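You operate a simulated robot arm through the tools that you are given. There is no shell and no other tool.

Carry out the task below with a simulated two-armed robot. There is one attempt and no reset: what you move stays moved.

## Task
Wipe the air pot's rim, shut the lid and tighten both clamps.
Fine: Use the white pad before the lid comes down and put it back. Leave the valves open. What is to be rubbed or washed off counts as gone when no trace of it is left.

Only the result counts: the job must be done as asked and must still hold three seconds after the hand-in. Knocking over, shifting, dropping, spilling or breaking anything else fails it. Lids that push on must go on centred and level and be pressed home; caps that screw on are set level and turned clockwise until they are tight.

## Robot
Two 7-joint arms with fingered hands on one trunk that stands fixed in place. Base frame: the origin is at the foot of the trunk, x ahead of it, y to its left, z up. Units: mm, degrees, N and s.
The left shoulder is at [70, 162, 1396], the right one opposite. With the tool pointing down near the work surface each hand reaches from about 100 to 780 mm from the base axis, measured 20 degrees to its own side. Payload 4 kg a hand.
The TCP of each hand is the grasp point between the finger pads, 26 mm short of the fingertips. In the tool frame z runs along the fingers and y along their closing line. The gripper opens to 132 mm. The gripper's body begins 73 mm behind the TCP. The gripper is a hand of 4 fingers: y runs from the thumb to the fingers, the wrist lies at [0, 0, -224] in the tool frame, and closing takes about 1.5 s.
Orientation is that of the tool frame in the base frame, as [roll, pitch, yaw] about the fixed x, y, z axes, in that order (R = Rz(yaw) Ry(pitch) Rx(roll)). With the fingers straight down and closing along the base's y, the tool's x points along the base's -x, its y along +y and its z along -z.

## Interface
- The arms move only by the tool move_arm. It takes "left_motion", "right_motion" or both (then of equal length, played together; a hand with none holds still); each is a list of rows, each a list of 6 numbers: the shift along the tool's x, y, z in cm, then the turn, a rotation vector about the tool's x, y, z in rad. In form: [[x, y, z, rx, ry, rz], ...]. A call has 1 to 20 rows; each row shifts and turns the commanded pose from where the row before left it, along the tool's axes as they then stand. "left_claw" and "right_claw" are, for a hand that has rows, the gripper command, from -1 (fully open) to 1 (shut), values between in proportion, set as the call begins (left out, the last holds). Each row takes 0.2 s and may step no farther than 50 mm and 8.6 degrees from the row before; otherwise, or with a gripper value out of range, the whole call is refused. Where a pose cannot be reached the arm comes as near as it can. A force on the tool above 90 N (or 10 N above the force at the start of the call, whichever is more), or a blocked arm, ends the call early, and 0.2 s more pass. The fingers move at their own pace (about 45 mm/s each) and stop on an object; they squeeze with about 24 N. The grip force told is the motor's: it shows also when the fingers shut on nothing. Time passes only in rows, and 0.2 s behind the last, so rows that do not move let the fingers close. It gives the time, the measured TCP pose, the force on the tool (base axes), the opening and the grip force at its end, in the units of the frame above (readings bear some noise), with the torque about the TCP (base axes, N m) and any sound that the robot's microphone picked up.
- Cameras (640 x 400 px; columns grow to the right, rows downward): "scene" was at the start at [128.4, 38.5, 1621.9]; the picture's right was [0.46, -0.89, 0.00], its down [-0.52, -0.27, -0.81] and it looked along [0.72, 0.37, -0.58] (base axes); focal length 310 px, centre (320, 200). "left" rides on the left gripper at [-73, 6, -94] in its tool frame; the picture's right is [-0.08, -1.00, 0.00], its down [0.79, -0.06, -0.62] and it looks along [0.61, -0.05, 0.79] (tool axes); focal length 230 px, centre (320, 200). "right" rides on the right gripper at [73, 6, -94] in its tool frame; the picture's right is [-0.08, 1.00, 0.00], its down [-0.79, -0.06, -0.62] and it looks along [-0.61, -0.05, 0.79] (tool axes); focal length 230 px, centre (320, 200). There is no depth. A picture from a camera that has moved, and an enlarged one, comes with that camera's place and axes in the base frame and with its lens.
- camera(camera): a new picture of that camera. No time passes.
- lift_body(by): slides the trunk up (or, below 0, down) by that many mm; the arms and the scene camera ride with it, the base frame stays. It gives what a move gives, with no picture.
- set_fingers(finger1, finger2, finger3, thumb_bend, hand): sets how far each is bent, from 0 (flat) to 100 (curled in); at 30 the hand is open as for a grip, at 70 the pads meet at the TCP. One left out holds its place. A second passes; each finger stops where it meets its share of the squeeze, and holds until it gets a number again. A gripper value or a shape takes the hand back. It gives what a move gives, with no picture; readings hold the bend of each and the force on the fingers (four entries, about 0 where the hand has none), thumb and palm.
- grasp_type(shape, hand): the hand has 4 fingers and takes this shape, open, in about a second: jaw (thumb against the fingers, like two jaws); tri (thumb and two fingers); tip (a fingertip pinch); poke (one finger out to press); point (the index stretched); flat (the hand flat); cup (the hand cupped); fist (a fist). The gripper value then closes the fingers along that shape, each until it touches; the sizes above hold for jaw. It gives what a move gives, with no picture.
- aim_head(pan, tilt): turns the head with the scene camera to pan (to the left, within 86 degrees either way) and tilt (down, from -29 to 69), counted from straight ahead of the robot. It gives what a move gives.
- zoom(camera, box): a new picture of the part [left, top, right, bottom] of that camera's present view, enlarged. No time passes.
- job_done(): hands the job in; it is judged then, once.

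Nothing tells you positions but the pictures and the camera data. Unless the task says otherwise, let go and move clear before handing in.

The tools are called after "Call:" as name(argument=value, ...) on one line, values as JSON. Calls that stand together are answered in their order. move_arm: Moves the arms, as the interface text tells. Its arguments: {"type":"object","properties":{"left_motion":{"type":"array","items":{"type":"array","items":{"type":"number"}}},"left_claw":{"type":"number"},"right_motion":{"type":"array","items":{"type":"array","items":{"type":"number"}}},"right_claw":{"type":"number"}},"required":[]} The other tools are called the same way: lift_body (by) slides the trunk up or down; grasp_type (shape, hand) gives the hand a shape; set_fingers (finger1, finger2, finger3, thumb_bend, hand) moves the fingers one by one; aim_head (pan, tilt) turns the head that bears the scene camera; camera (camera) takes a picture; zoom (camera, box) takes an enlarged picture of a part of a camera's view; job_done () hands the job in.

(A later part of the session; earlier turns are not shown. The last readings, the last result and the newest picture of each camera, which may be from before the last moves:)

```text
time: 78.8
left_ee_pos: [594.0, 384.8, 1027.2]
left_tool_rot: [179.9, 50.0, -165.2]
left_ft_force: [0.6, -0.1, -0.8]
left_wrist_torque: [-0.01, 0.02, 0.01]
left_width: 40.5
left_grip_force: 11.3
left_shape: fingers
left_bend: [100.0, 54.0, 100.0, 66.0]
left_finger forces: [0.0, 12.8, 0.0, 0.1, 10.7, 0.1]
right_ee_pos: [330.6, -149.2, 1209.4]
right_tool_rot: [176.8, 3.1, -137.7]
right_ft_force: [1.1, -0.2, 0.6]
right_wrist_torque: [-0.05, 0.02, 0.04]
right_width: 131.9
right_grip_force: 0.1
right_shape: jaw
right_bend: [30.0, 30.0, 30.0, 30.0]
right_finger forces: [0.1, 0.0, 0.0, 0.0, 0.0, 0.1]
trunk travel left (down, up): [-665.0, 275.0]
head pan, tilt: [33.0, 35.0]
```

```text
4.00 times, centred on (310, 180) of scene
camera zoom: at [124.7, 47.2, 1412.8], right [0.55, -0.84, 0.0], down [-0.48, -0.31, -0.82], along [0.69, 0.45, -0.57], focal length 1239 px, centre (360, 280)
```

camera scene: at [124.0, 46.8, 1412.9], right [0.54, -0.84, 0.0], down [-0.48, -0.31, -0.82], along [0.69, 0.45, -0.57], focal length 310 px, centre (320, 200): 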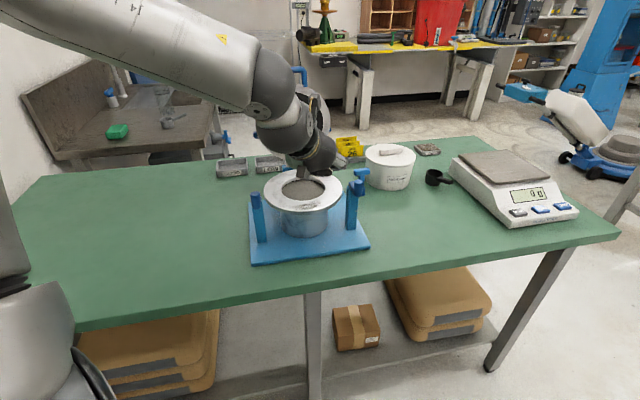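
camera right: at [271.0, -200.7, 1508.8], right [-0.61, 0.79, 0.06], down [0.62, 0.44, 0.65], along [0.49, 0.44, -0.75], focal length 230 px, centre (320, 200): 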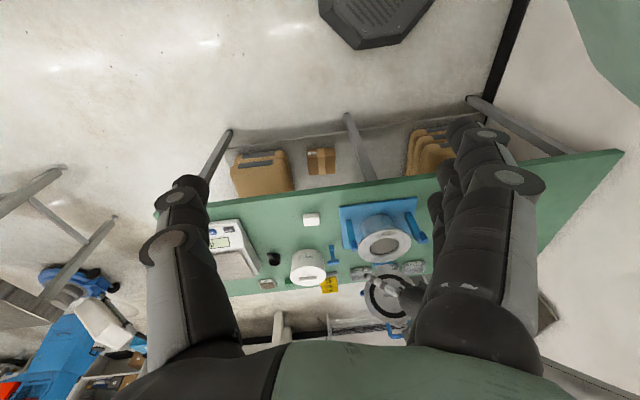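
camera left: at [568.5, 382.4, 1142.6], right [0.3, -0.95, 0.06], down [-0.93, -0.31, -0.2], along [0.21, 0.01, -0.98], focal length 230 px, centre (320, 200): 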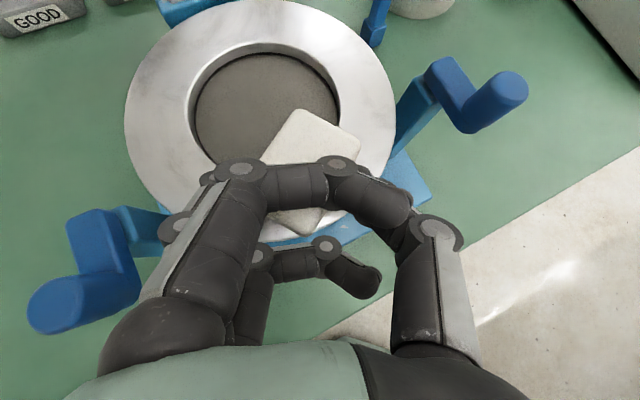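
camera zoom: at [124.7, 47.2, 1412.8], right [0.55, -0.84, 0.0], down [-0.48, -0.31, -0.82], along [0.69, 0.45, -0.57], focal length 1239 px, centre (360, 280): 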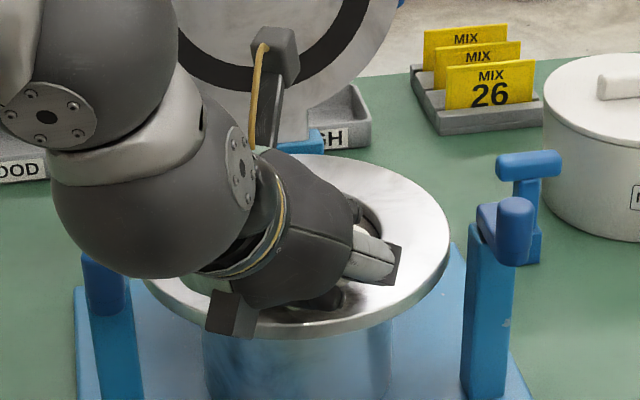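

The pad is above the front rim as planned, with both posts well clear. I'll lower to light contact.

Call:
move_arm(left_motion=[[0.7, 0, 0.59, 0, 0, 0], [0.61, 0, 0.52, 0, 0, 0]])

Call:
move_arm(left_motion=[[0.23, 0, 0.19, 0, 0, 0]])

Call:
zoom(camera="scene", box=[260, 160, 350, 220])

```text
time: 79.4
left_ee_pos: [594.7, 382.9, 1016.9]
left_tool_rot: [180.0, 50.6, -165.2]
left_ft_force: [-0.2, -1.2, 17.8]
left_wrist_torque: [0.44, -0.06, -0.03]
left_width: 40.4
left_grip_force: 11.9
left_shape: fingers
left_bend: [100.0, 54.0, 100.0, 67.0]
left_finger forces: [0.0, 13.6, 0.0, 0.0, 11.6, 0.2]
right_ee_pos: [327.8, -151.7, 1208.0]
right_tool_rot: [177.0, 3.3, -137.9]
right_ft_force: [-0.1, 0.2, 0.4]
right_wrist_torque: [0.0, -0.01, -0.02]
right_width: 132.0
right_grip_force: 0.1
right_shape: jaw
right_bend: [30.0, 30.0, 30.0, 30.0]
right_finger forces: [0.0, 0.0, 0.0, 0.0, 0.0, 0.0]
trunk travel left (down, up): [-665.0, 275.0]
head pan, tilt: [33.0, 35.0]
```

```text
time: 79.8
left_ee_pos: [593.7, 382.8, 1015.3]
left_tool_rot: [180.0, 50.5, -165.1]
left_ft_force: [2.8, -1.7, 27.3]
left_wrist_torque: [0.45, -0.2, -0.26]
left_width: 39.6
left_grip_force: 13.9
left_shape: fingers
left_bend: [100.0, 54.0, 100.0, 68.0]
left_finger forces: [0.0, 14.6, 0.0, 0.1, 13.7, 0.1]
right_ee_pos: [325.6, -152.1, 1209.7]
right_tool_rot: [176.9, 3.3, -137.8]
right_ft_force: [0.6, 0.5, 1.0]
right_wrist_torque: [0.0, 0.01, -0.04]
right_width: 131.8
right_grip_force: 0.1
right_shape: jaw
right_bend: [30.0, 30.0, 30.0, 30.0]
right_finger forces: [0.0, 0.0, 0.0, 0.0, 0.0, 0.0]
trunk travel left (down, up): [-665.0, 275.0]
head pan, tilt: [33.0, 35.0]
```

```text
6.67 times, centred on (305, 190) of scene
camera zoom: at [121.3, 43.7, 1413.5], right [0.54, -0.84, 0.0], down [-0.48, -0.31, -0.82], along [0.69, 0.45, -0.57], focal length 2065 px, centre (420, 267)
```

zoom: 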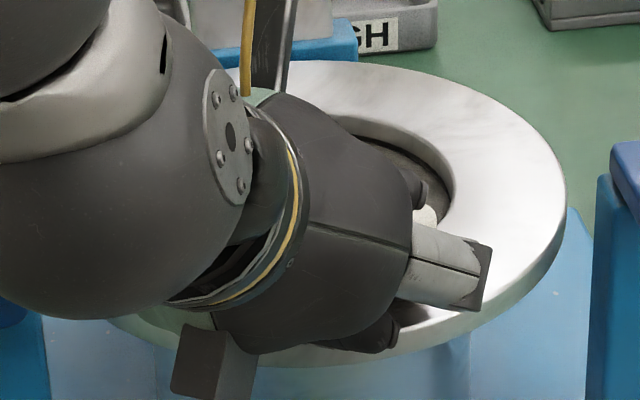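

The pad touches the rim at a grasp height of 1017, so the rim is at about z 989. I'll ease off to a moderate press and wipe along the front arc to both sides.

Call:
move_arm(left_motion=[[-0.3, 0, -0.26, 0, 0, 0], [-0.486, -1.296, 0.578, 0, 0, 0], [-0.765, -1.045, 0.908, 0, 0, 0], [-0.603, -0.613, 0.716, 0, 0, 0], [0.603, 0.613, -0.716, 0, 0, 0], [0.765, 1.045, -0.908, 0, 0, 0], [0.486, 1.296, -0.578, 0, 0, 0], [0.486, 1.296, -0.578, 0, 0, 0], [0.208, 1.548, -0.247, 0, 0, 0], [0.046, 1.116, -0.055, 0, 0, 0], [-0.046, -1.116, 0.055, 0, 0, 0], [-0.208, -1.548, 0.247, 0, 0, 0], [-0.486, -1.296, 0.578, 0, 0, 0]])

Call:
camera(camera="left")

Call:
zoom(camera="scene", box=[260, 160, 350, 220])

```text
time: 82.6
left_ee_pos: [593.4, 383.9, 1012.7]
left_tool_rot: [179.8, 49.8, -165.3]
left_ft_force: [-2.4, 0.7, 3.8]
left_wrist_torque: [0.04, -0.06, 0.04]
left_width: 39.3
left_grip_force: 12.2
left_shape: fingers
left_bend: [100.0, 53.0, 100.0, 69.0]
left_finger forces: [0.0, 13.4, 0.0, 0.1, 11.4, 0.0]
right_ee_pos: [328.2, -152.0, 1208.8]
right_tool_rot: [176.8, 3.2, -137.8]
right_ft_force: [-0.6, 0.2, 0.1]
right_wrist_torque: [0.02, 0.01, 0.02]
right_width: 132.0
right_grip_force: 0.0
right_shape: jaw
right_bend: [30.0, 30.0, 30.0, 30.0]
right_finger forces: [0.0, 0.0, 0.1, 0.0, 0.0, 0.0]
trunk travel left (down, up): [-665.0, 275.0]
head pan, tilt: [33.0, 35.0]
```

```text
taken
camera left: at [568.2, 381.7, 1127.8], right [0.3, -0.95, 0.06], down [-0.93, -0.31, -0.2], along [0.21, 0.01, -0.98], focal length 230 px, centre (320, 200)
```

left: 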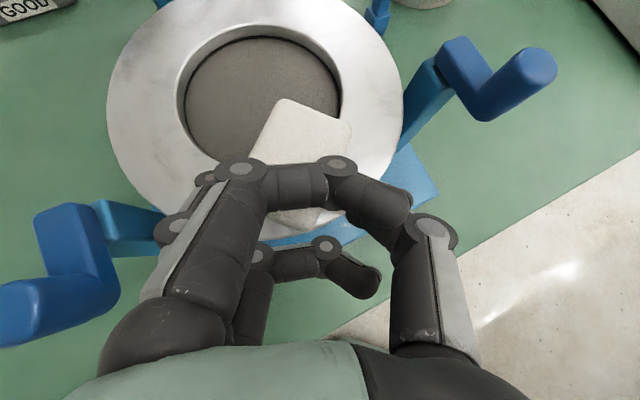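

```text
6.67 times, centred on (305, 190) of scene
camera zoom: at [123.7, 45.3, 1412.9], right [0.55, -0.84, 0.0], down [-0.48, -0.31, -0.82], along [0.69, 0.45, -0.57], focal length 2065 px, centre (420, 267)
```

zoom: 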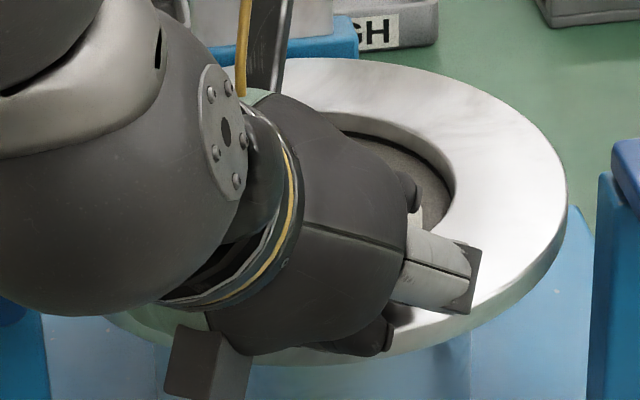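

The pad turned a little in the grip and the pressure dropped near the end. I'll lift off and back away to inspect the rim.

Call:
move_arm(left_motion=[[-2.68, 0, -2.25, 0, 0, 0], [-2.68, 0, -2.25, 0, 0, 0], [2.2, -2.0, -2.64, 0, 0, 0], [2.2, -2.0, -2.64, 0, 0, 0], [2.2, -2.0, -2.64, 0, 0, 0]])

Call:
zoom(camera="scene", box=[260, 160, 350, 220])

Call:
camera(camera="left")

Call:
camera(camera="scene")

```text
time: 83.8
left_ee_pos: [508.1, 301.4, 1085.1]
left_tool_rot: [179.8, 50.0, -165.3]
left_ft_force: [0.2, -0.4, -1.5]
left_wrist_torque: [0.0, 0.02, 0.03]
left_width: 39.4
left_grip_force: 11.5
left_shape: fingers
left_bend: [100.0, 53.0, 100.0, 68.0]
left_finger forces: [0.0, 12.1, 0.0, 0.1, 11.1, 0.0]
right_ee_pos: [329.0, -152.0, 1208.0]
right_tool_rot: [176.8, 3.2, -137.9]
right_ft_force: [0.0, 0.1, -0.9]
right_wrist_torque: [0.02, 0.02, -0.03]
right_width: 131.7
right_grip_force: 0.0
right_shape: jaw
right_bend: [30.0, 30.0, 30.0, 30.0]
right_finger forces: [0.0, 0.0, 0.0, 0.0, 0.1, 0.0]
trunk travel left (down, up): [-665.0, 275.0]
head pan, tilt: [33.0, 35.0]
```

```text
6.67 times, centred on (305, 190) of scene
camera zoom: at [123.2, 44.4, 1413.0], right [0.55, -0.84, 0.0], down [-0.48, -0.31, -0.82], along [0.69, 0.45, -0.57], focal length 2065 px, centre (420, 267)
```

zoom: 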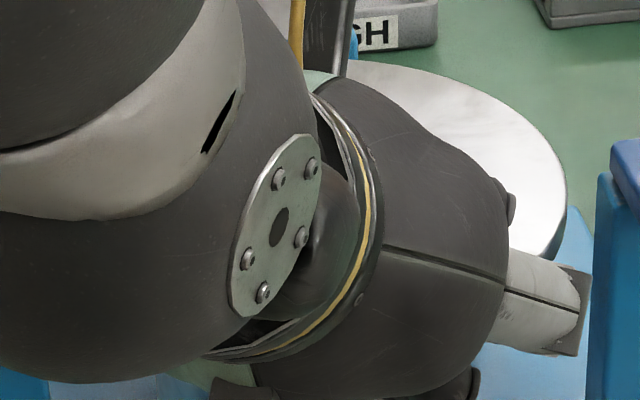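

```text
taken
camera left: at [483.3, 297.6, 1200.2], right [0.3, -0.95, 0.06], down [-0.93, -0.31, -0.2], along [0.21, 0.01, -0.98], focal length 230 px, centre (320, 200)
```

left: 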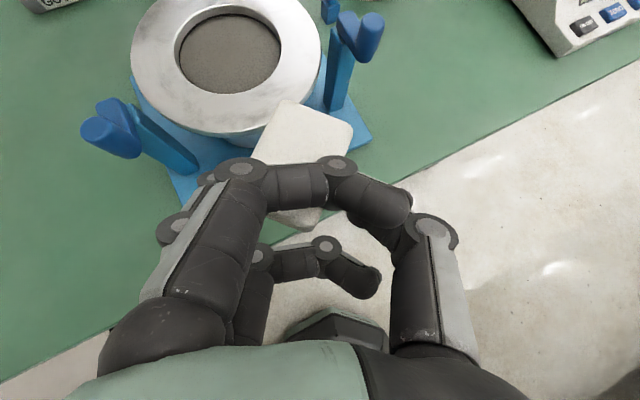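

```text
taken
camera scene: at [123.2, 44.4, 1413.0], right [0.55, -0.84, 0.0], down [-0.48, -0.31, -0.82], along [0.69, 0.45, -0.57], focal length 310 px, centre (320, 200)
```

scene: 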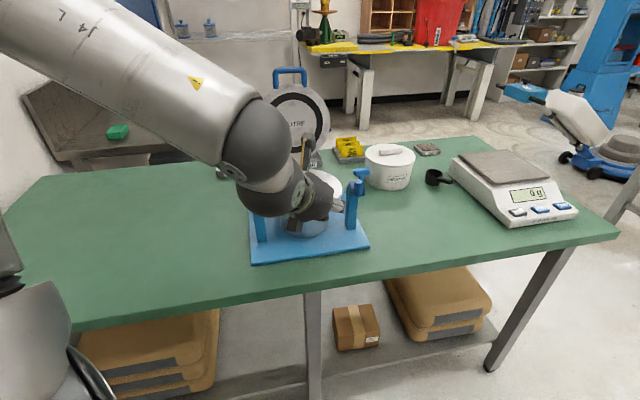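

Call:
zoom(camera="left", box=[120, 0, 340, 140])

Call:
zoom(camera="left", box=[180, 70, 320, 150])

Call:
zoom(camera="left", box=[235, 90, 375, 250])

```text
2.86 times, centred on (230, 70) of left
camera zoom: at [483.3, 297.6, 1200.2], right [0.3, -0.95, 0.06], down [-0.93, -0.31, -0.2], along [0.21, 0.01, -0.98], focal length 657 px, centre (577, 571)
```

zoom: 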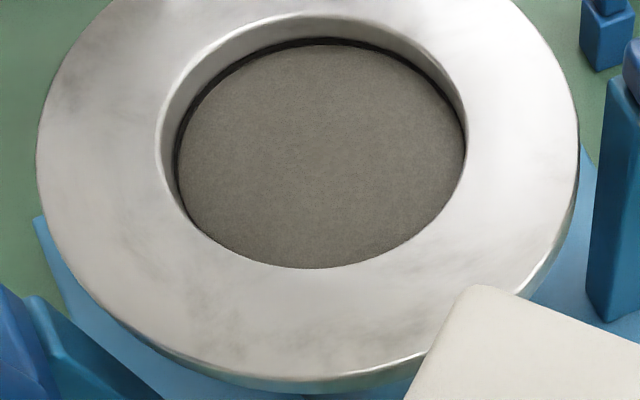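

```text
4.57 times, centred on (250, 110) of left
camera zoom: at [483.3, 297.6, 1200.2], right [0.3, -0.95, 0.06], down [-0.93, -0.31, -0.2], along [0.21, 0.01, -0.98], focal length 1052 px, centre (640, 611)
```

zoom: 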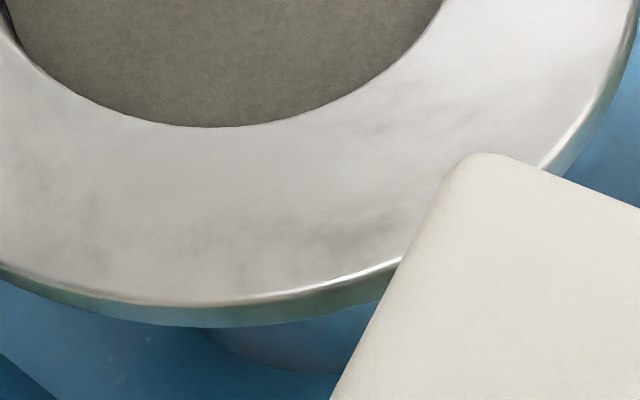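

```text
2.50 times, centred on (305, 170) of left
camera zoom: at [483.3, 297.6, 1200.2], right [0.3, -0.95, 0.06], down [-0.93, -0.31, -0.2], along [0.21, 0.01, -0.98], focal length 575 px, centre (358, 275)
```

zoom: 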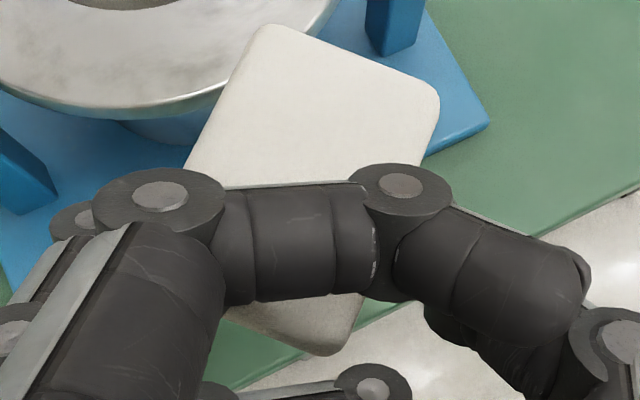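

Most of the smudge is gone, with perhaps a faint haze left. I'll do a second, broader wipe over the whole front arc with a little more pressure.

Call:
move_arm(left_motion=[[-0.86, 1.8, 3.86, 0, 0, 0], [-0.86, 1.8, 3.86, 0, 0, 0], [-0.86, 1.8, 3.86, 0, 0, 0], [0.77, 0, 0.64, 0, 0, 0], [0.77, 0, 0.64, 0, 0, 0]])

Call:
move_arm(left_motion=[[0.31, 0, 0.26, 0, 0, 0]])

```text
time: 85.0
left_ee_pos: [596.6, 381.1, 1012.6]
left_tool_rot: [179.9, 50.3, -165.1]
left_ft_force: [0.3, 0.9, 8.5]
left_wrist_torque: [0.18, -0.04, 0.0]
left_width: 39.3
left_grip_force: 11.6
left_shape: fingers
left_bend: [100.0, 53.0, 100.0, 68.0]
left_finger forces: [0.0, 13.2, 0.0, 0.0, 10.9, 0.0]
right_ee_pos: [328.2, -150.2, 1209.0]
right_tool_rot: [177.1, 3.3, -137.6]
right_ft_force: [-0.8, 0.3, -0.3]
right_wrist_torque: [0.03, -0.02, 0.0]
right_width: 132.3
right_grip_force: 0.1
right_shape: jaw
right_bend: [30.0, 30.0, 30.0, 30.0]
right_finger forces: [0.0, 0.0, 0.0, 0.1, 0.0, 0.0]
trunk travel left (down, up): [-665.0, 275.0]
head pan, tilt: [33.0, 35.0]
```

```text
time: 85.4
left_ee_pos: [598.6, 378.2, 1009.3]
left_tool_rot: [179.9, 50.6, -165.3]
left_ft_force: [0.7, 2.0, 24.4]
left_wrist_torque: [0.56, -0.12, 0.0]
left_width: 39.3
left_grip_force: 12.9
left_shape: fingers
left_bend: [100.0, 53.0, 100.0, 69.0]
left_finger forces: [0.1, 14.3, 0.0, 0.1, 11.5, 0.0]
right_ee_pos: [326.9, -152.2, 1210.3]
right_tool_rot: [177.0, 3.3, -137.7]
right_ft_force: [0.2, -0.4, 1.0]
right_wrist_torque: [0.02, 0.02, -0.01]
right_width: 131.9
right_grip_force: 0.1
right_shape: jaw
right_bend: [30.0, 30.0, 30.0, 30.0]
right_finger forces: [0.1, 0.0, 0.0, 0.1, 0.0, 0.0]
trunk travel left (down, up): [-665.0, 275.0]
head pan, tilt: [33.0, 35.0]
```

Pressing with about 24 N now; I'll run the wiping strokes.

Call:
move_arm(left_motion=[[-0.486, -1.296, 0.578, 0, 0, 0], [-0.765, -1.045, 0.908, 0, 0, 0], [-0.603, -0.613, 0.716, 0, 0, 0], [1.048, 0.21, -1.244, 0, 0, 0], [0.765, 1.045, -0.908, 0, 0, 0], [0.597, 1.195, -0.71, 0, 0, 0], [0.375, 1.397, -0.446, 0, 0, 0], [0.208, 1.548, -0.247, 0, 0, 0], [-0.4, 1.518, 0.474, 0, 0, 0], [-0.213, -0.965, 0.253, 0, 0, 0], [-0.319, -1.447, 0.379, 0, 0, 0], [-0.486, -1.296, 0.578, 0, 0, 0], [-0.486, -1.296, 0.578, 0, 0, 0], [0.765, 1.045, -0.908, 0, 0, 0], [0.486, 1.296, -0.578, 0, 0, 0], [-0.486, -1.296, 0.578, 0, 0, 0]])

Call:
camera(camera="left")

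```text
time: 88.8
left_ee_pos: [596.0, 379.4, 1009.0]
left_tool_rot: [179.6, 50.6, -165.3]
left_ft_force: [4.0, 0.4, 34.3]
left_wrist_torque: [1.28, -0.41, -0.32]
left_width: 38.2
left_grip_force: 28.4
left_shape: fingers
left_bend: [100.0, 51.0, 100.0, 72.0]
left_finger forces: [0.0, 34.5, 0.0, 0.1, 22.0, 0.1]
right_ee_pos: [327.2, -152.3, 1209.7]
right_tool_rot: [177.0, 3.2, -137.7]
right_ft_force: [0.0, -0.1, -0.9]
right_wrist_torque: [-0.02, 0.03, 0.01]
right_width: 131.9
right_grip_force: 0.1
right_shape: jaw
right_bend: [30.0, 30.0, 30.0, 30.0]
right_finger forces: [0.0, 0.0, 0.1, 0.1, 0.0, 0.1]
trunk travel left (down, up): [-665.0, 275.0]
head pan, tilt: [33.0, 35.0]
```

```text
taken
camera left: at [569.7, 376.1, 1124.6], right [0.31, -0.95, 0.06], down [-0.93, -0.31, -0.22], along [0.22, 0.01, -0.97], focal length 230 px, centre (320, 200)
```

left: 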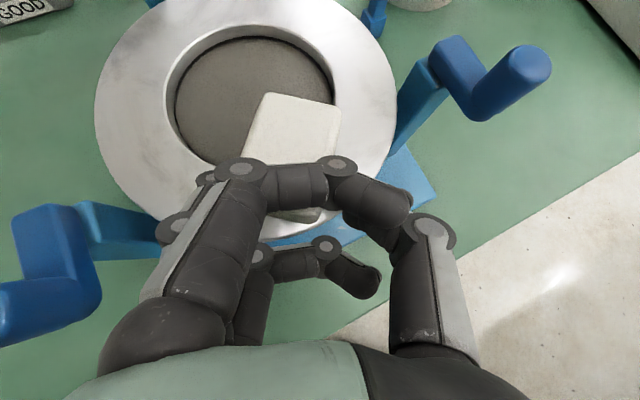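

The pad now sits squarer in the grip. I'll lift off, back away and inspect again.

Call:
move_arm(left_motion=[[-2.68, 0, -2.25, 0, 0, 0], [-2.68, 0, -2.25, 0, 0, 0], [2.4, -2.5, -2.8, 0, 0, 0], [2.4, -2.5, -2.8, 0, 0, 0], [2.4, -2.5, -2.8, 0, 0, 0]])

Call:
zoom(camera="left", box=[120, 0, 340, 140])

Call:
zoom(camera="left", box=[160, 50, 300, 130])

Call:
camera(camera="left")

Call:
camera(camera="scene")

```text
time: 90.0
left_ee_pos: [510.5, 280.5, 1072.0]
left_tool_rot: [179.9, 49.9, -165.2]
left_ft_force: [-0.4, 0.6, 0.2]
left_wrist_torque: [-0.03, -0.03, 0.0]
left_width: 38.7
left_grip_force: 11.3
left_shape: fingers
left_bend: [100.0, 51.0, 100.0, 69.0]
left_finger forces: [0.1, 10.8, 0.0, 0.0, 10.8, 0.0]
right_ee_pos: [330.3, -151.1, 1209.8]
right_tool_rot: [176.9, 3.2, -137.7]
right_ft_force: [0.0, -0.1, 0.4]
right_wrist_torque: [-0.03, 0.01, 0.01]
right_width: 132.2
right_grip_force: 0.1
right_shape: jaw
right_bend: [30.0, 30.0, 30.0, 30.0]
right_finger forces: [0.1, 0.0, 0.0, 0.1, 0.1, 0.0]
trunk travel left (down, up): [-665.0, 275.0]
head pan, tilt: [33.0, 35.0]
```

```text
2.86 times, centred on (230, 70) of left
camera zoom: at [484.6, 278.1, 1188.3], right [0.31, -0.95, 0.06], down [-0.93, -0.31, -0.2], along [0.21, 0.01, -0.98], focal length 657 px, centre (577, 571)
```

zoom: 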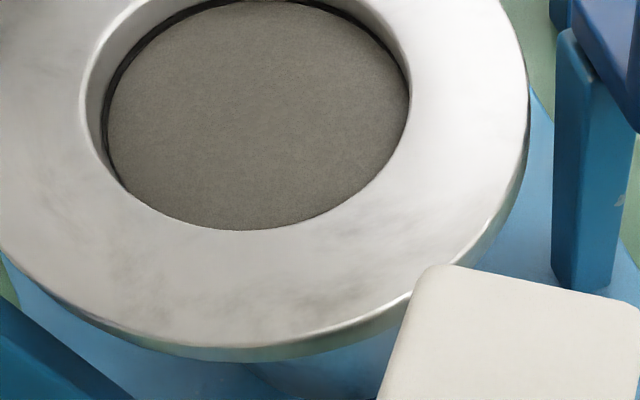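

```text
4.57 times, centred on (230, 90) of left
camera zoom: at [484.6, 278.1, 1188.3], right [0.31, -0.95, 0.06], down [-0.93, -0.31, -0.2], along [0.21, 0.01, -0.98], focal length 1052 px, centre (731, 703)
```

zoom: 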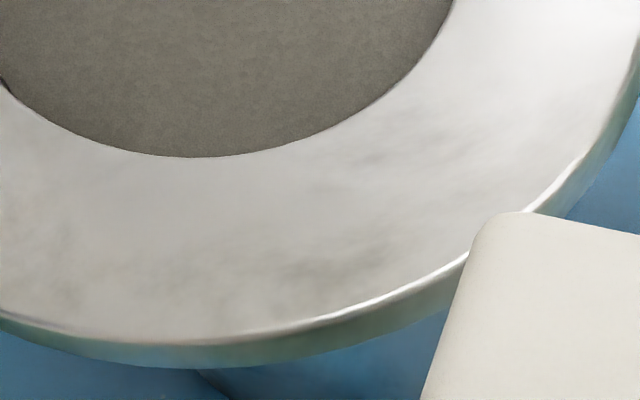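

```text
taken
camera left: at [484.6, 278.1, 1188.3], right [0.31, -0.95, 0.06], down [-0.93, -0.31, -0.2], along [0.21, 0.01, -0.98], focal length 230 px, centre (320, 200)
```

left: 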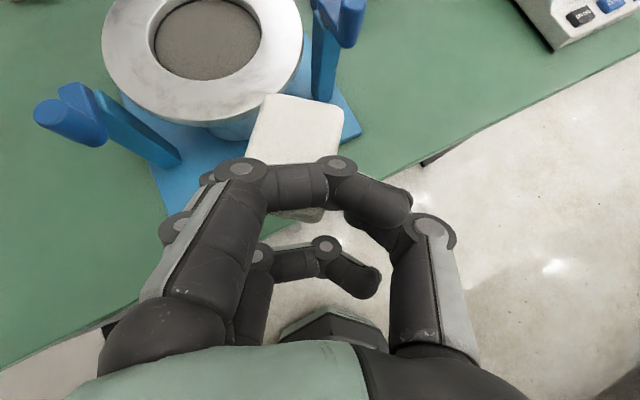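

```text
taken
camera scene: at [124.4, 46.1, 1412.8], right [0.54, -0.84, 0.0], down [-0.48, -0.31, -0.82], along [0.69, 0.45, -0.57], focal length 310 px, centre (320, 200)
```

scene: 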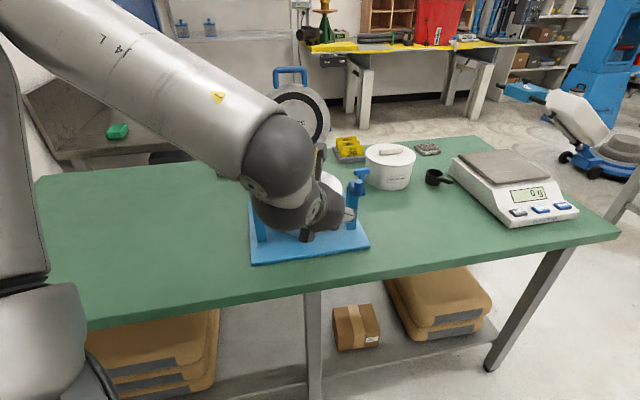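

The dark smudge is gone and the cloudy pattern is the same after both wipes, so it looks like the metal's own texture. Now I'll carry the pad back above its original spot, retracing the earlier route.

Call:
move_arm(left_motion=[[-3.44, 0, -2.9, 0, 0, 0], [0, 0, 0, 0.0996, 0, 0.0836], [0, 0, 0, 0.0996, 0, 0.0836], [0, 0, 0, 0.0996, 0, 0.0836], [0, 0, 0, 0.0996, 0, 0.0836], [-2.83, -0.37, 3.37, 0, 0, 0], [-2.83, -0.37, 3.37, 0, 0, 0], [-2.83, -0.37, 3.37, 0, 0, 0], [-2.83, -0.37, 3.37, 0, 0, 0], [-2.83, -0.37, 3.37, 0, 0, 0], [-2.83, -0.37, 3.37, 0, 0, 0]])

Call:
camera(camera="left")

Call:
zoom(camera="scene", box=[262, 165, 342, 215])

Call:
camera(camera="scene")

```text
time: 92.4
left_ee_pos: [761.5, 192.4, 1116.8]
left_tool_rot: [-179.9, 49.7, 165.2]
left_ft_force: [-0.7, 0.0, -0.8]
left_wrist_torque: [0.02, 0.05, 0.0]
left_width: 38.7
left_grip_force: 10.2
left_shape: fingers
left_bend: [100.0, 51.0, 100.0, 69.0]
left_finger forces: [0.0, 10.3, 0.1, 0.0, 10.3, 0.0]
right_ee_pos: [333.1, -149.2, 1208.3]
right_tool_rot: [176.8, 3.1, -137.8]
right_ft_force: [1.0, 0.7, 0.6]
right_wrist_torque: [0.03, 0.03, 0.0]
right_width: 131.9
right_grip_force: 0.0
right_shape: jaw
right_bend: [30.0, 30.0, 30.0, 30.0]
right_finger forces: [0.1, 0.0, 0.0, 0.1, 0.0, 0.0]
trunk travel left (down, up): [-665.0, 275.0]
head pan, tilt: [33.0, 35.0]
```

```text
taken
camera left: at [739.6, 202.8, 1232.0], right [-0.21, -0.98, 0.06], down [-0.96, 0.19, -0.2], along [0.18, -0.1, -0.98], focal length 230 px, centre (320, 200)
```

left: 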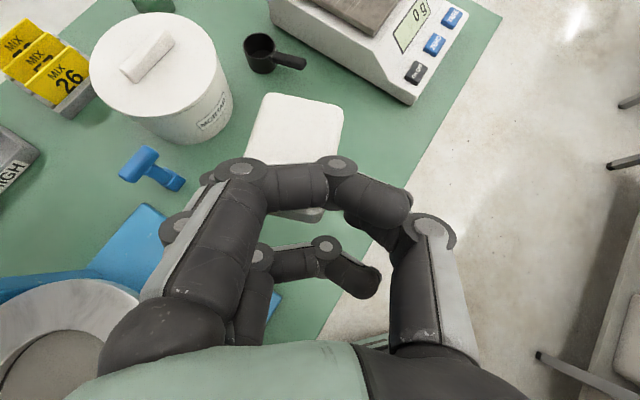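

```text
8.00 times, centred on (302, 190) of scene
camera zoom: at [127.2, 46.9, 1412.5], right [0.55, -0.84, 0.0], down [-0.48, -0.31, -0.82], along [0.69, 0.45, -0.58], focal length 2478 px, centre (464, 280)
```

zoom: 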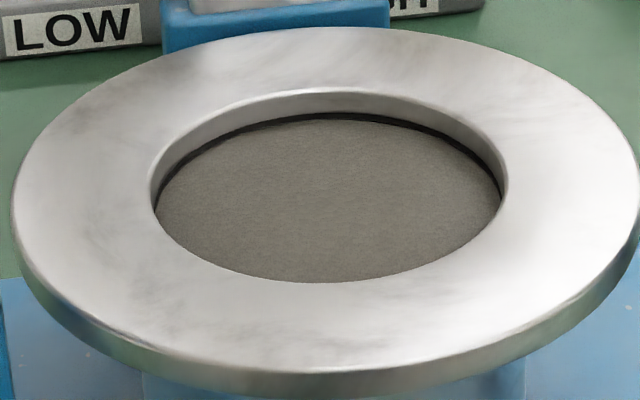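

```text
taken
camera scene: at [127.2, 46.9, 1412.5], right [0.55, -0.84, 0.0], down [-0.48, -0.31, -0.82], along [0.69, 0.45, -0.58], focal length 310 px, centre (320, 200)
```

scene: 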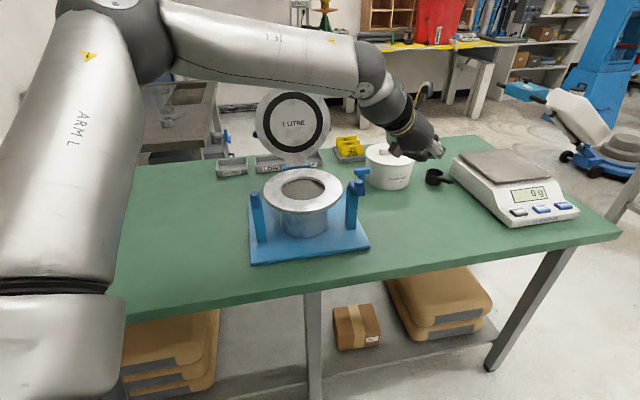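

The rim looks clean from the scene camera. I'll take a closer look at where the smudge was before lowering the pad.

Call:
zoom(camera="scene", box=[285, 196, 333, 218])

Call:
zoom(camera="scene", box=[262, 180, 302, 215])

Call:
zoom(camera="scene", box=[305, 170, 345, 205])

```text
13.33 times, centred on (309, 207) of scene
camera zoom: at [127.2, 46.9, 1412.5], right [0.55, -0.84, 0.0], down [-0.48, -0.31, -0.82], along [0.69, 0.45, -0.58], focal length 4130 px, centre (467, 107)
```

zoom: 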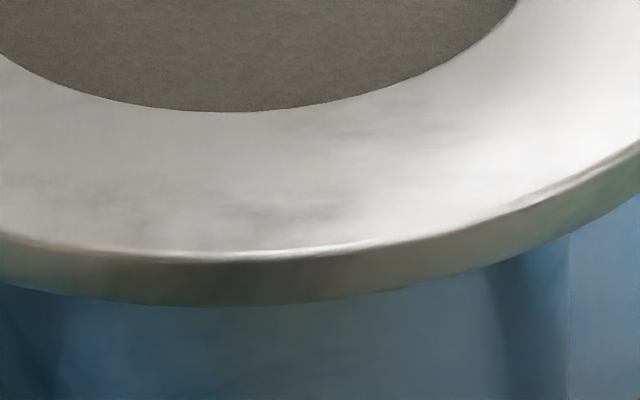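

```text
11.43 times, centred on (282, 198) of scene
camera zoom: at [127.2, 46.9, 1412.5], right [0.55, -0.84, 0.0], down [-0.48, -0.31, -0.82], along [0.69, 0.45, -0.58], focal length 3540 px, centre (754, 229)
```

zoom: 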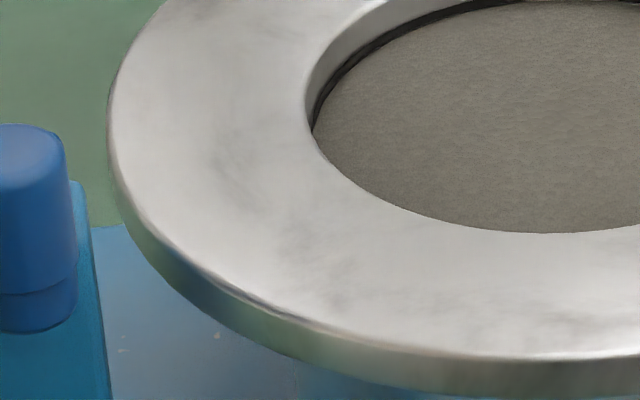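

```text
11.43 times, centred on (325, 188) of scene
camera zoom: at [127.2, 46.9, 1412.5], right [0.55, -0.84, 0.0], down [-0.48, -0.31, -0.82], along [0.69, 0.45, -0.58], focal length 3540 px, centre (263, 343)
```

zoom: 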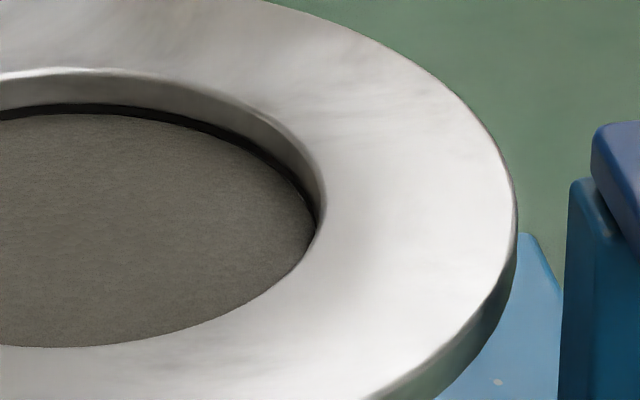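

The rim is clean. Now I'll lower the trunk so the pad comes to about 30 mm above its spot, then set it down gently.

Call:
lift_body(by=-200)

Call:
move_arm(left_motion=[[0.77, 0, 0.64, 0, 0, 0], [0.77, 0, 0.64, 0, 0, 0]])

Call:
camera(camera="left")

Call:
aim_head(pan=15, tilt=25)

Call:
camera(camera="scene")

```text
time: 94.5
left_ee_pos: [757.9, 192.6, 919.5]
left_tool_rot: [180.0, 49.9, 165.1]
left_ft_force: [-0.2, -0.1, -0.1]
left_wrist_torque: [-0.01, 0.01, 0.0]
left_width: 38.7
left_grip_force: 10.3
left_shape: fingers
left_bend: [100.0, 51.0, 100.0, 69.0]
left_finger forces: [0.1, 10.3, 0.1, 0.0, 10.4, 0.0]
right_ee_pos: [330.4, -150.7, 1009.3]
right_tool_rot: [176.9, 3.1, -137.8]
right_ft_force: [-0.7, 0.4, 0.1]
right_wrist_torque: [-0.01, -0.03, 0.0]
right_width: 131.8
right_grip_force: 0.0
right_shape: jaw
right_bend: [30.0, 30.0, 30.0, 30.0]
right_finger forces: [0.0, 0.0, 0.0, 0.0, 0.0, 0.1]
trunk travel left (down, up): [-465.0, 475.0]
head pan, tilt: [33.0, 35.0]
```

```text
time: 95.1
left_ee_pos: [758.9, 192.4, 898.5]
left_tool_rot: [-180.0, 49.8, 165.1]
left_ft_force: [-0.1, -0.6, -0.5]
left_wrist_torque: [-0.03, 0.04, 0.02]
left_width: 38.6
left_grip_force: 10.7
left_shape: fingers
left_bend: [100.0, 51.0, 100.0, 69.0]
left_finger forces: [0.0, 10.3, 0.0, 0.0, 10.2, 0.0]
right_ee_pos: [329.6, -150.3, 1008.8]
right_tool_rot: [177.0, 3.2, -137.8]
right_ft_force: [0.7, 0.0, 0.5]
right_wrist_torque: [0.0, 0.02, -0.03]
right_width: 131.9
right_grip_force: 0.0
right_shape: jaw
right_bend: [30.0, 30.0, 30.0, 30.0]
right_finger forces: [0.0, 0.0, 0.0, 0.0, 0.0, 0.1]
trunk travel left (down, up): [-465.0, 475.0]
head pan, tilt: [33.0, 35.0]
```

```text
taken
camera left: at [737.0, 202.5, 1013.5], right [-0.21, -0.98, 0.06], down [-0.96, 0.19, -0.2], along [0.19, -0.1, -0.98], focal length 230 px, centre (320, 200)
```

left: 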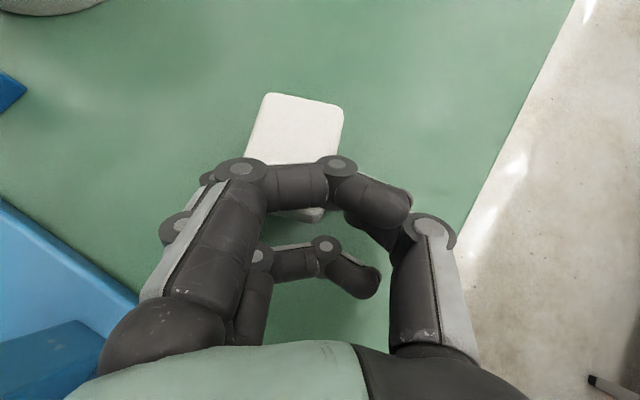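

```text
time: 95.9
left_ee_pos: [759.3, 192.3, 898.4]
left_tool_rot: [179.9, 49.9, 165.1]
left_ft_force: [-0.5, 0.5, -1.1]
left_wrist_torque: [-0.01, 0.01, 0.02]
left_width: 38.6
left_grip_force: 10.4
left_shape: fingers
left_bend: [100.0, 51.0, 100.0, 69.0]
left_finger forces: [0.0, 10.3, 0.0, 0.0, 10.3, 0.1]
right_ee_pos: [329.7, -149.9, 1009.8]
right_tool_rot: [177.0, 3.2, -137.7]
right_ft_force: [-0.8, 0.8, 0.1]
right_wrist_torque: [0.0, -0.01, 0.01]
right_width: 131.7
right_grip_force: 0.1
right_shape: jaw
right_bend: [30.0, 30.0, 30.0, 30.0]
right_finger forces: [0.0, 0.1, 0.0, 0.0, 0.1, 0.0]
trunk travel left (down, up): [-465.0, 475.0]
head pan, tilt: [15.0, 25.0]
```

```text
taken
camera scene: at [139.4, 22.3, 1228.5], right [0.26, -0.97, 0.0], down [-0.41, -0.11, -0.91], along [0.87, 0.24, -0.42], focal length 310 px, centre (320, 200)
```

scene: 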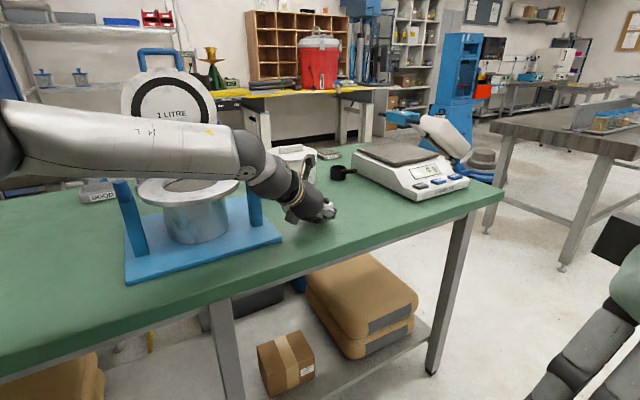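

The pad hangs about 10 mm above its spot. I'll lower until it just touches, then open the fingers slowly.

Call:
move_arm(left_motion=[[0.54, 0, 0.45, 0, 0, 0]])

Call:
move_arm(left_motion=[[0.23, 0, 0.19, 0, 0, 0]])

Call:
zoom(camera="scene", box=[270, 160, 370, 240])

```text
time: 96.3
left_ee_pos: [759.5, 193.3, 891.7]
left_tool_rot: [180.0, 49.9, 165.1]
left_ft_force: [-0.3, 0.1, -0.4]
left_wrist_torque: [0.02, 0.01, 0.01]
left_width: 38.6
left_grip_force: 10.3
left_shape: fingers
left_bend: [100.0, 51.0, 100.0, 69.0]
left_finger forces: [0.0, 10.3, 0.0, 0.0, 10.4, 0.0]
right_ee_pos: [330.8, -150.7, 1009.4]
right_tool_rot: [176.9, 3.2, -137.8]
right_ft_force: [0.3, 0.2, 0.4]
right_wrist_torque: [-0.02, -0.01, -0.01]
right_width: 131.8
right_grip_force: 0.0
right_shape: jaw
right_bend: [30.0, 30.0, 30.0, 30.0]
right_finger forces: [0.0, 0.0, 0.1, 0.1, 0.0, 0.0]
trunk travel left (down, up): [-465.0, 475.0]
head pan, tilt: [15.0, 25.0]
```

```text
time: 96.7
left_ee_pos: [757.8, 192.5, 889.3]
left_tool_rot: [180.0, 49.9, 165.1]
left_ft_force: [-0.5, 0.3, 0.3]
left_wrist_torque: [0.02, 0.03, 0.03]
left_width: 39.0
left_grip_force: 10.2
left_shape: fingers
left_bend: [100.0, 51.0, 100.0, 69.0]
left_finger forces: [0.0, 10.2, 0.1, 0.0, 10.3, 0.0]
right_ee_pos: [329.7, -149.6, 1008.2]
right_tool_rot: [176.9, 3.1, -137.9]
right_ft_force: [-0.3, 0.4, -0.2]
right_wrist_torque: [-0.01, 0.02, 0.0]
right_width: 132.0
right_grip_force: 0.0
right_shape: jaw
right_bend: [30.0, 30.0, 30.0, 30.0]
right_finger forces: [0.0, 0.1, 0.0, 0.0, 0.0, 0.0]
trunk travel left (down, up): [-465.0, 475.0]
head pan, tilt: [15.0, 25.0]
```

```text
5.00 times, centred on (320, 200) of scene
camera zoom: at [139.6, 22.3, 1228.6], right [0.26, -0.97, 0.0], down [-0.41, -0.11, -0.91], along [0.88, 0.23, -0.42], focal length 1549 px, centre (320, 200)
```

zoom: 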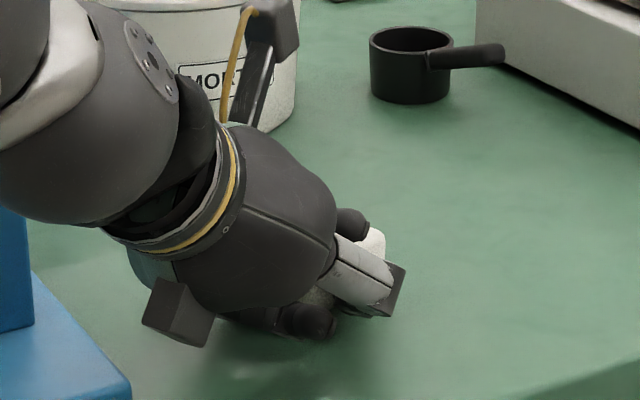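

No contact yet; I'll continue down in 2 mm steps.

Call:
move_arm(left_motion=[[0.15, 0, 0.13, 0, 0, 0]])

Call:
move_arm(left_motion=[[0.15, 0, 0.13, 0, 0, 0]])

```text
time: 97.1
left_ee_pos: [758.2, 191.5, 886.4]
left_tool_rot: [180.0, 49.8, 165.1]
left_ft_force: [0.3, 0.2, 0.6]
left_wrist_torque: [-0.03, 0.02, 0.0]
left_width: 38.7
left_grip_force: 9.8
left_shape: fingers
left_bend: [100.0, 51.0, 100.0, 69.0]
left_finger forces: [0.1, 10.2, 0.0, 0.1, 10.3, 0.0]
right_ee_pos: [329.0, -151.5, 1008.3]
right_tool_rot: [176.9, 3.1, -137.9]
right_ft_force: [-0.9, 0.3, 0.1]
right_wrist_torque: [-0.03, 0.01, 0.0]
right_width: 131.8
right_grip_force: 0.1
right_shape: jaw
right_bend: [30.0, 30.0, 30.0, 30.0]
right_finger forces: [0.1, 0.0, 0.1, 0.1, 0.1, 0.0]
trunk travel left (down, up): [-465.0, 475.0]
head pan, tilt: [15.0, 25.0]
```

```text
time: 97.5
left_ee_pos: [759.0, 192.0, 883.8]
left_tool_rot: [-180.0, 49.9, 165.1]
left_ft_force: [-0.3, 1.0, 0.0]
left_wrist_torque: [0.0, 0.02, 0.02]
left_width: 39.0
left_grip_force: 10.6
left_shape: fingers
left_bend: [100.0, 51.0, 100.0, 69.0]
left_finger forces: [0.0, 10.4, 0.0, 0.0, 10.3, 0.1]
right_ee_pos: [330.1, -149.2, 1009.2]
right_tool_rot: [176.8, 3.0, -137.8]
right_ft_force: [-0.3, 0.3, -1.4]
right_wrist_torque: [0.01, -0.02, 0.03]
right_width: 132.1
right_grip_force: 0.2
right_shape: jaw
right_bend: [30.0, 30.0, 30.0, 30.0]
right_finger forces: [0.0, 0.0, 0.0, 0.0, 0.0, 0.0]
trunk travel left (down, up): [-465.0, 475.0]
head pan, tilt: [15.0, 25.0]
```

Still free; a few more small steps.

Call:
move_arm(left_motion=[[0.15, 0, 0.13, 0, 0, 0]])

Call:
move_arm(left_motion=[[0.15, 0, 0.13, 0, 0, 0]])

Call:
zoom(camera="scene", box=[300, 195, 360, 235])

```text
time: 97.9
left_ee_pos: [758.0, 192.4, 883.7]
left_tool_rot: [-179.9, 50.0, 165.1]
left_ft_force: [-0.5, 0.7, 3.6]
left_wrist_torque: [0.18, -0.09, 0.06]
left_width: 39.0
left_grip_force: 12.3
left_shape: fingers
left_bend: [100.0, 51.0, 100.0, 69.0]
left_finger forces: [0.0, 13.9, 0.0, 0.0, 9.9, 0.1]
right_ee_pos: [328.6, -150.5, 1008.5]
right_tool_rot: [176.9, 3.2, -137.7]
right_ft_force: [0.4, -1.0, -0.3]
right_wrist_torque: [0.0, 0.01, -0.01]
right_width: 131.9
right_grip_force: 0.0
right_shape: jaw
right_bend: [30.0, 30.0, 30.0, 30.0]
right_finger forces: [0.0, 0.0, 0.0, 0.1, 0.1, 0.1]
trunk travel left (down, up): [-465.0, 475.0]
head pan, tilt: [15.0, 25.0]
```

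```text
time: 98.3
left_ee_pos: [758.3, 191.6, 883.2]
left_tool_rot: [179.8, 50.2, 165.0]
left_ft_force: [1.1, 1.1, 10.0]
left_wrist_torque: [0.44, -0.34, 0.0]
left_width: 38.9
left_grip_force: 14.8
left_shape: fingers
left_bend: [100.0, 51.0, 100.0, 69.0]
left_finger forces: [0.1, 19.5, 0.1, 0.1, 9.5, 0.0]
right_ee_pos: [329.1, -150.4, 1009.2]
right_tool_rot: [177.0, 3.3, -137.7]
right_ft_force: [-0.9, -0.4, -0.1]
right_wrist_torque: [0.02, -0.01, 0.03]
right_width: 132.0
right_grip_force: 0.0
right_shape: jaw
right_bend: [30.0, 30.0, 30.0, 30.0]
right_finger forces: [0.0, 0.1, 0.0, 0.0, 0.0, 0.0]
trunk travel left (down, up): [-465.0, 475.0]
head pan, tilt: [15.0, 25.0]
```

```text
10.00 times, centred on (330, 215) of scene
camera zoom: at [138.1, 22.1, 1228.9], right [0.26, -0.97, 0.0], down [-0.41, -0.11, -0.91], along [0.88, 0.24, -0.42], focal length 3097 px, centre (220, 50)
```

zoom: 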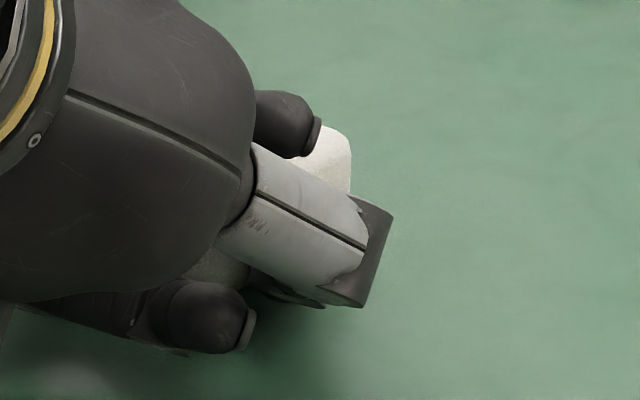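

Contact at about 883.5 with 10 N. I'll ease up slightly and release the pad.

Call:
move_arm(left_motion=[[-0.15, 0, -0.13, 0, 0, 0]])

Call:
set_fingers(hand="left", finger2=40, thumb_bend=40)

Call:
camera(camera="left")

Call:
zoom(camera="scene", box=[300, 195, 360, 235])

```text
time: 98.7
left_ee_pos: [757.3, 191.7, 883.0]
left_tool_rot: [180.0, 50.1, 164.9]
left_ft_force: [3.4, 1.1, 7.5]
left_wrist_torque: [0.38, -0.34, -0.1]
left_width: 38.7
left_grip_force: 13.7
left_shape: fingers
left_bend: [100.0, 51.0, 100.0, 69.0]
left_finger forces: [0.0, 17.9, 0.0, 0.0, 9.6, 0.1]
right_ee_pos: [329.6, -150.1, 1008.6]
right_tool_rot: [176.9, 3.3, -137.7]
right_ft_force: [0.3, 0.0, 0.6]
right_wrist_torque: [0.0, 0.03, 0.03]
right_width: 131.9
right_grip_force: 0.1
right_shape: jaw
right_bend: [30.0, 30.0, 30.0, 30.0]
right_finger forces: [0.0, 0.0, 0.1, 0.1, 0.1, 0.0]
trunk travel left (down, up): [-465.0, 475.0]
head pan, tilt: [15.0, 25.0]
```

```text
time: 99.7
left_ee_pos: [758.0, 190.9, 884.8]
left_tool_rot: [180.0, 50.1, 165.1]
left_ft_force: [-0.3, 4.2, 8.9]
left_wrist_torque: [-0.54, -0.05, 0.02]
left_width: 52.8
left_grip_force: 4.5
left_shape: fingers
left_bend: [100.0, 40.0, 100.0, 41.0]
left_finger forces: [0.0, 0.0, 0.0, 0.1, 9.3, 0.1]
right_ee_pos: [329.2, -150.0, 1009.1]
right_tool_rot: [177.0, 3.1, -137.8]
right_ft_force: [-0.1, 0.5, 0.4]
right_wrist_torque: [0.01, -0.02, 0.0]
right_width: 131.8
right_grip_force: 0.1
right_shape: jaw
right_bend: [30.0, 30.0, 30.0, 30.0]
right_finger forces: [0.0, 0.1, 0.0, 0.1, 0.0, 0.1]
trunk travel left (down, up): [-465.0, 475.0]
head pan, tilt: [15.0, 25.0]
```

```text
taken
camera left: at [735.5, 202.5, 999.4], right [-0.21, -0.98, 0.06], down [-0.96, 0.19, -0.2], along [0.19, -0.1, -0.98], focal length 230 px, centre (320, 200)
```

left: 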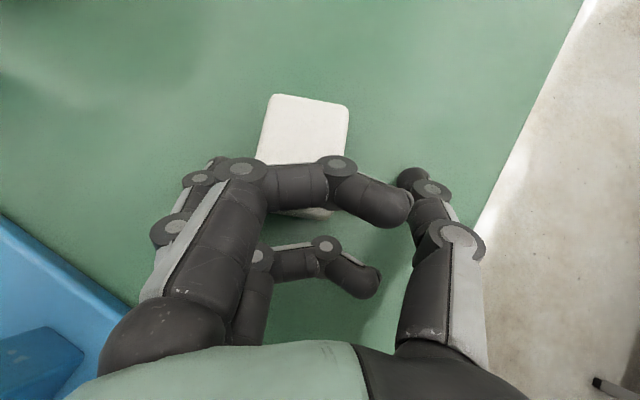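

```text
10.00 times, centred on (330, 215) of scene
camera zoom: at [138.0, 22.5, 1228.8], right [0.26, -0.97, 0.0], down [-0.41, -0.11, -0.91], along [0.88, 0.23, -0.42], focal length 3097 px, centre (220, 50)
```

zoom: 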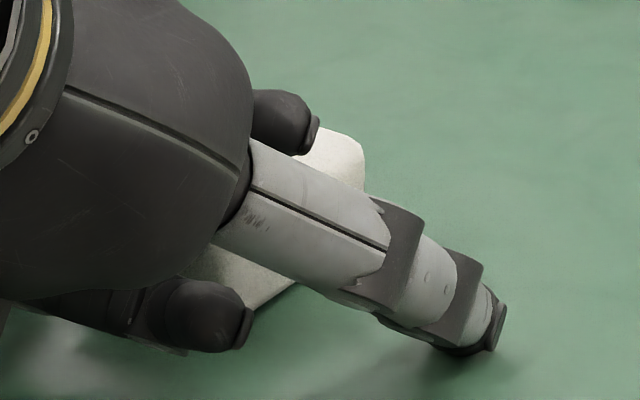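

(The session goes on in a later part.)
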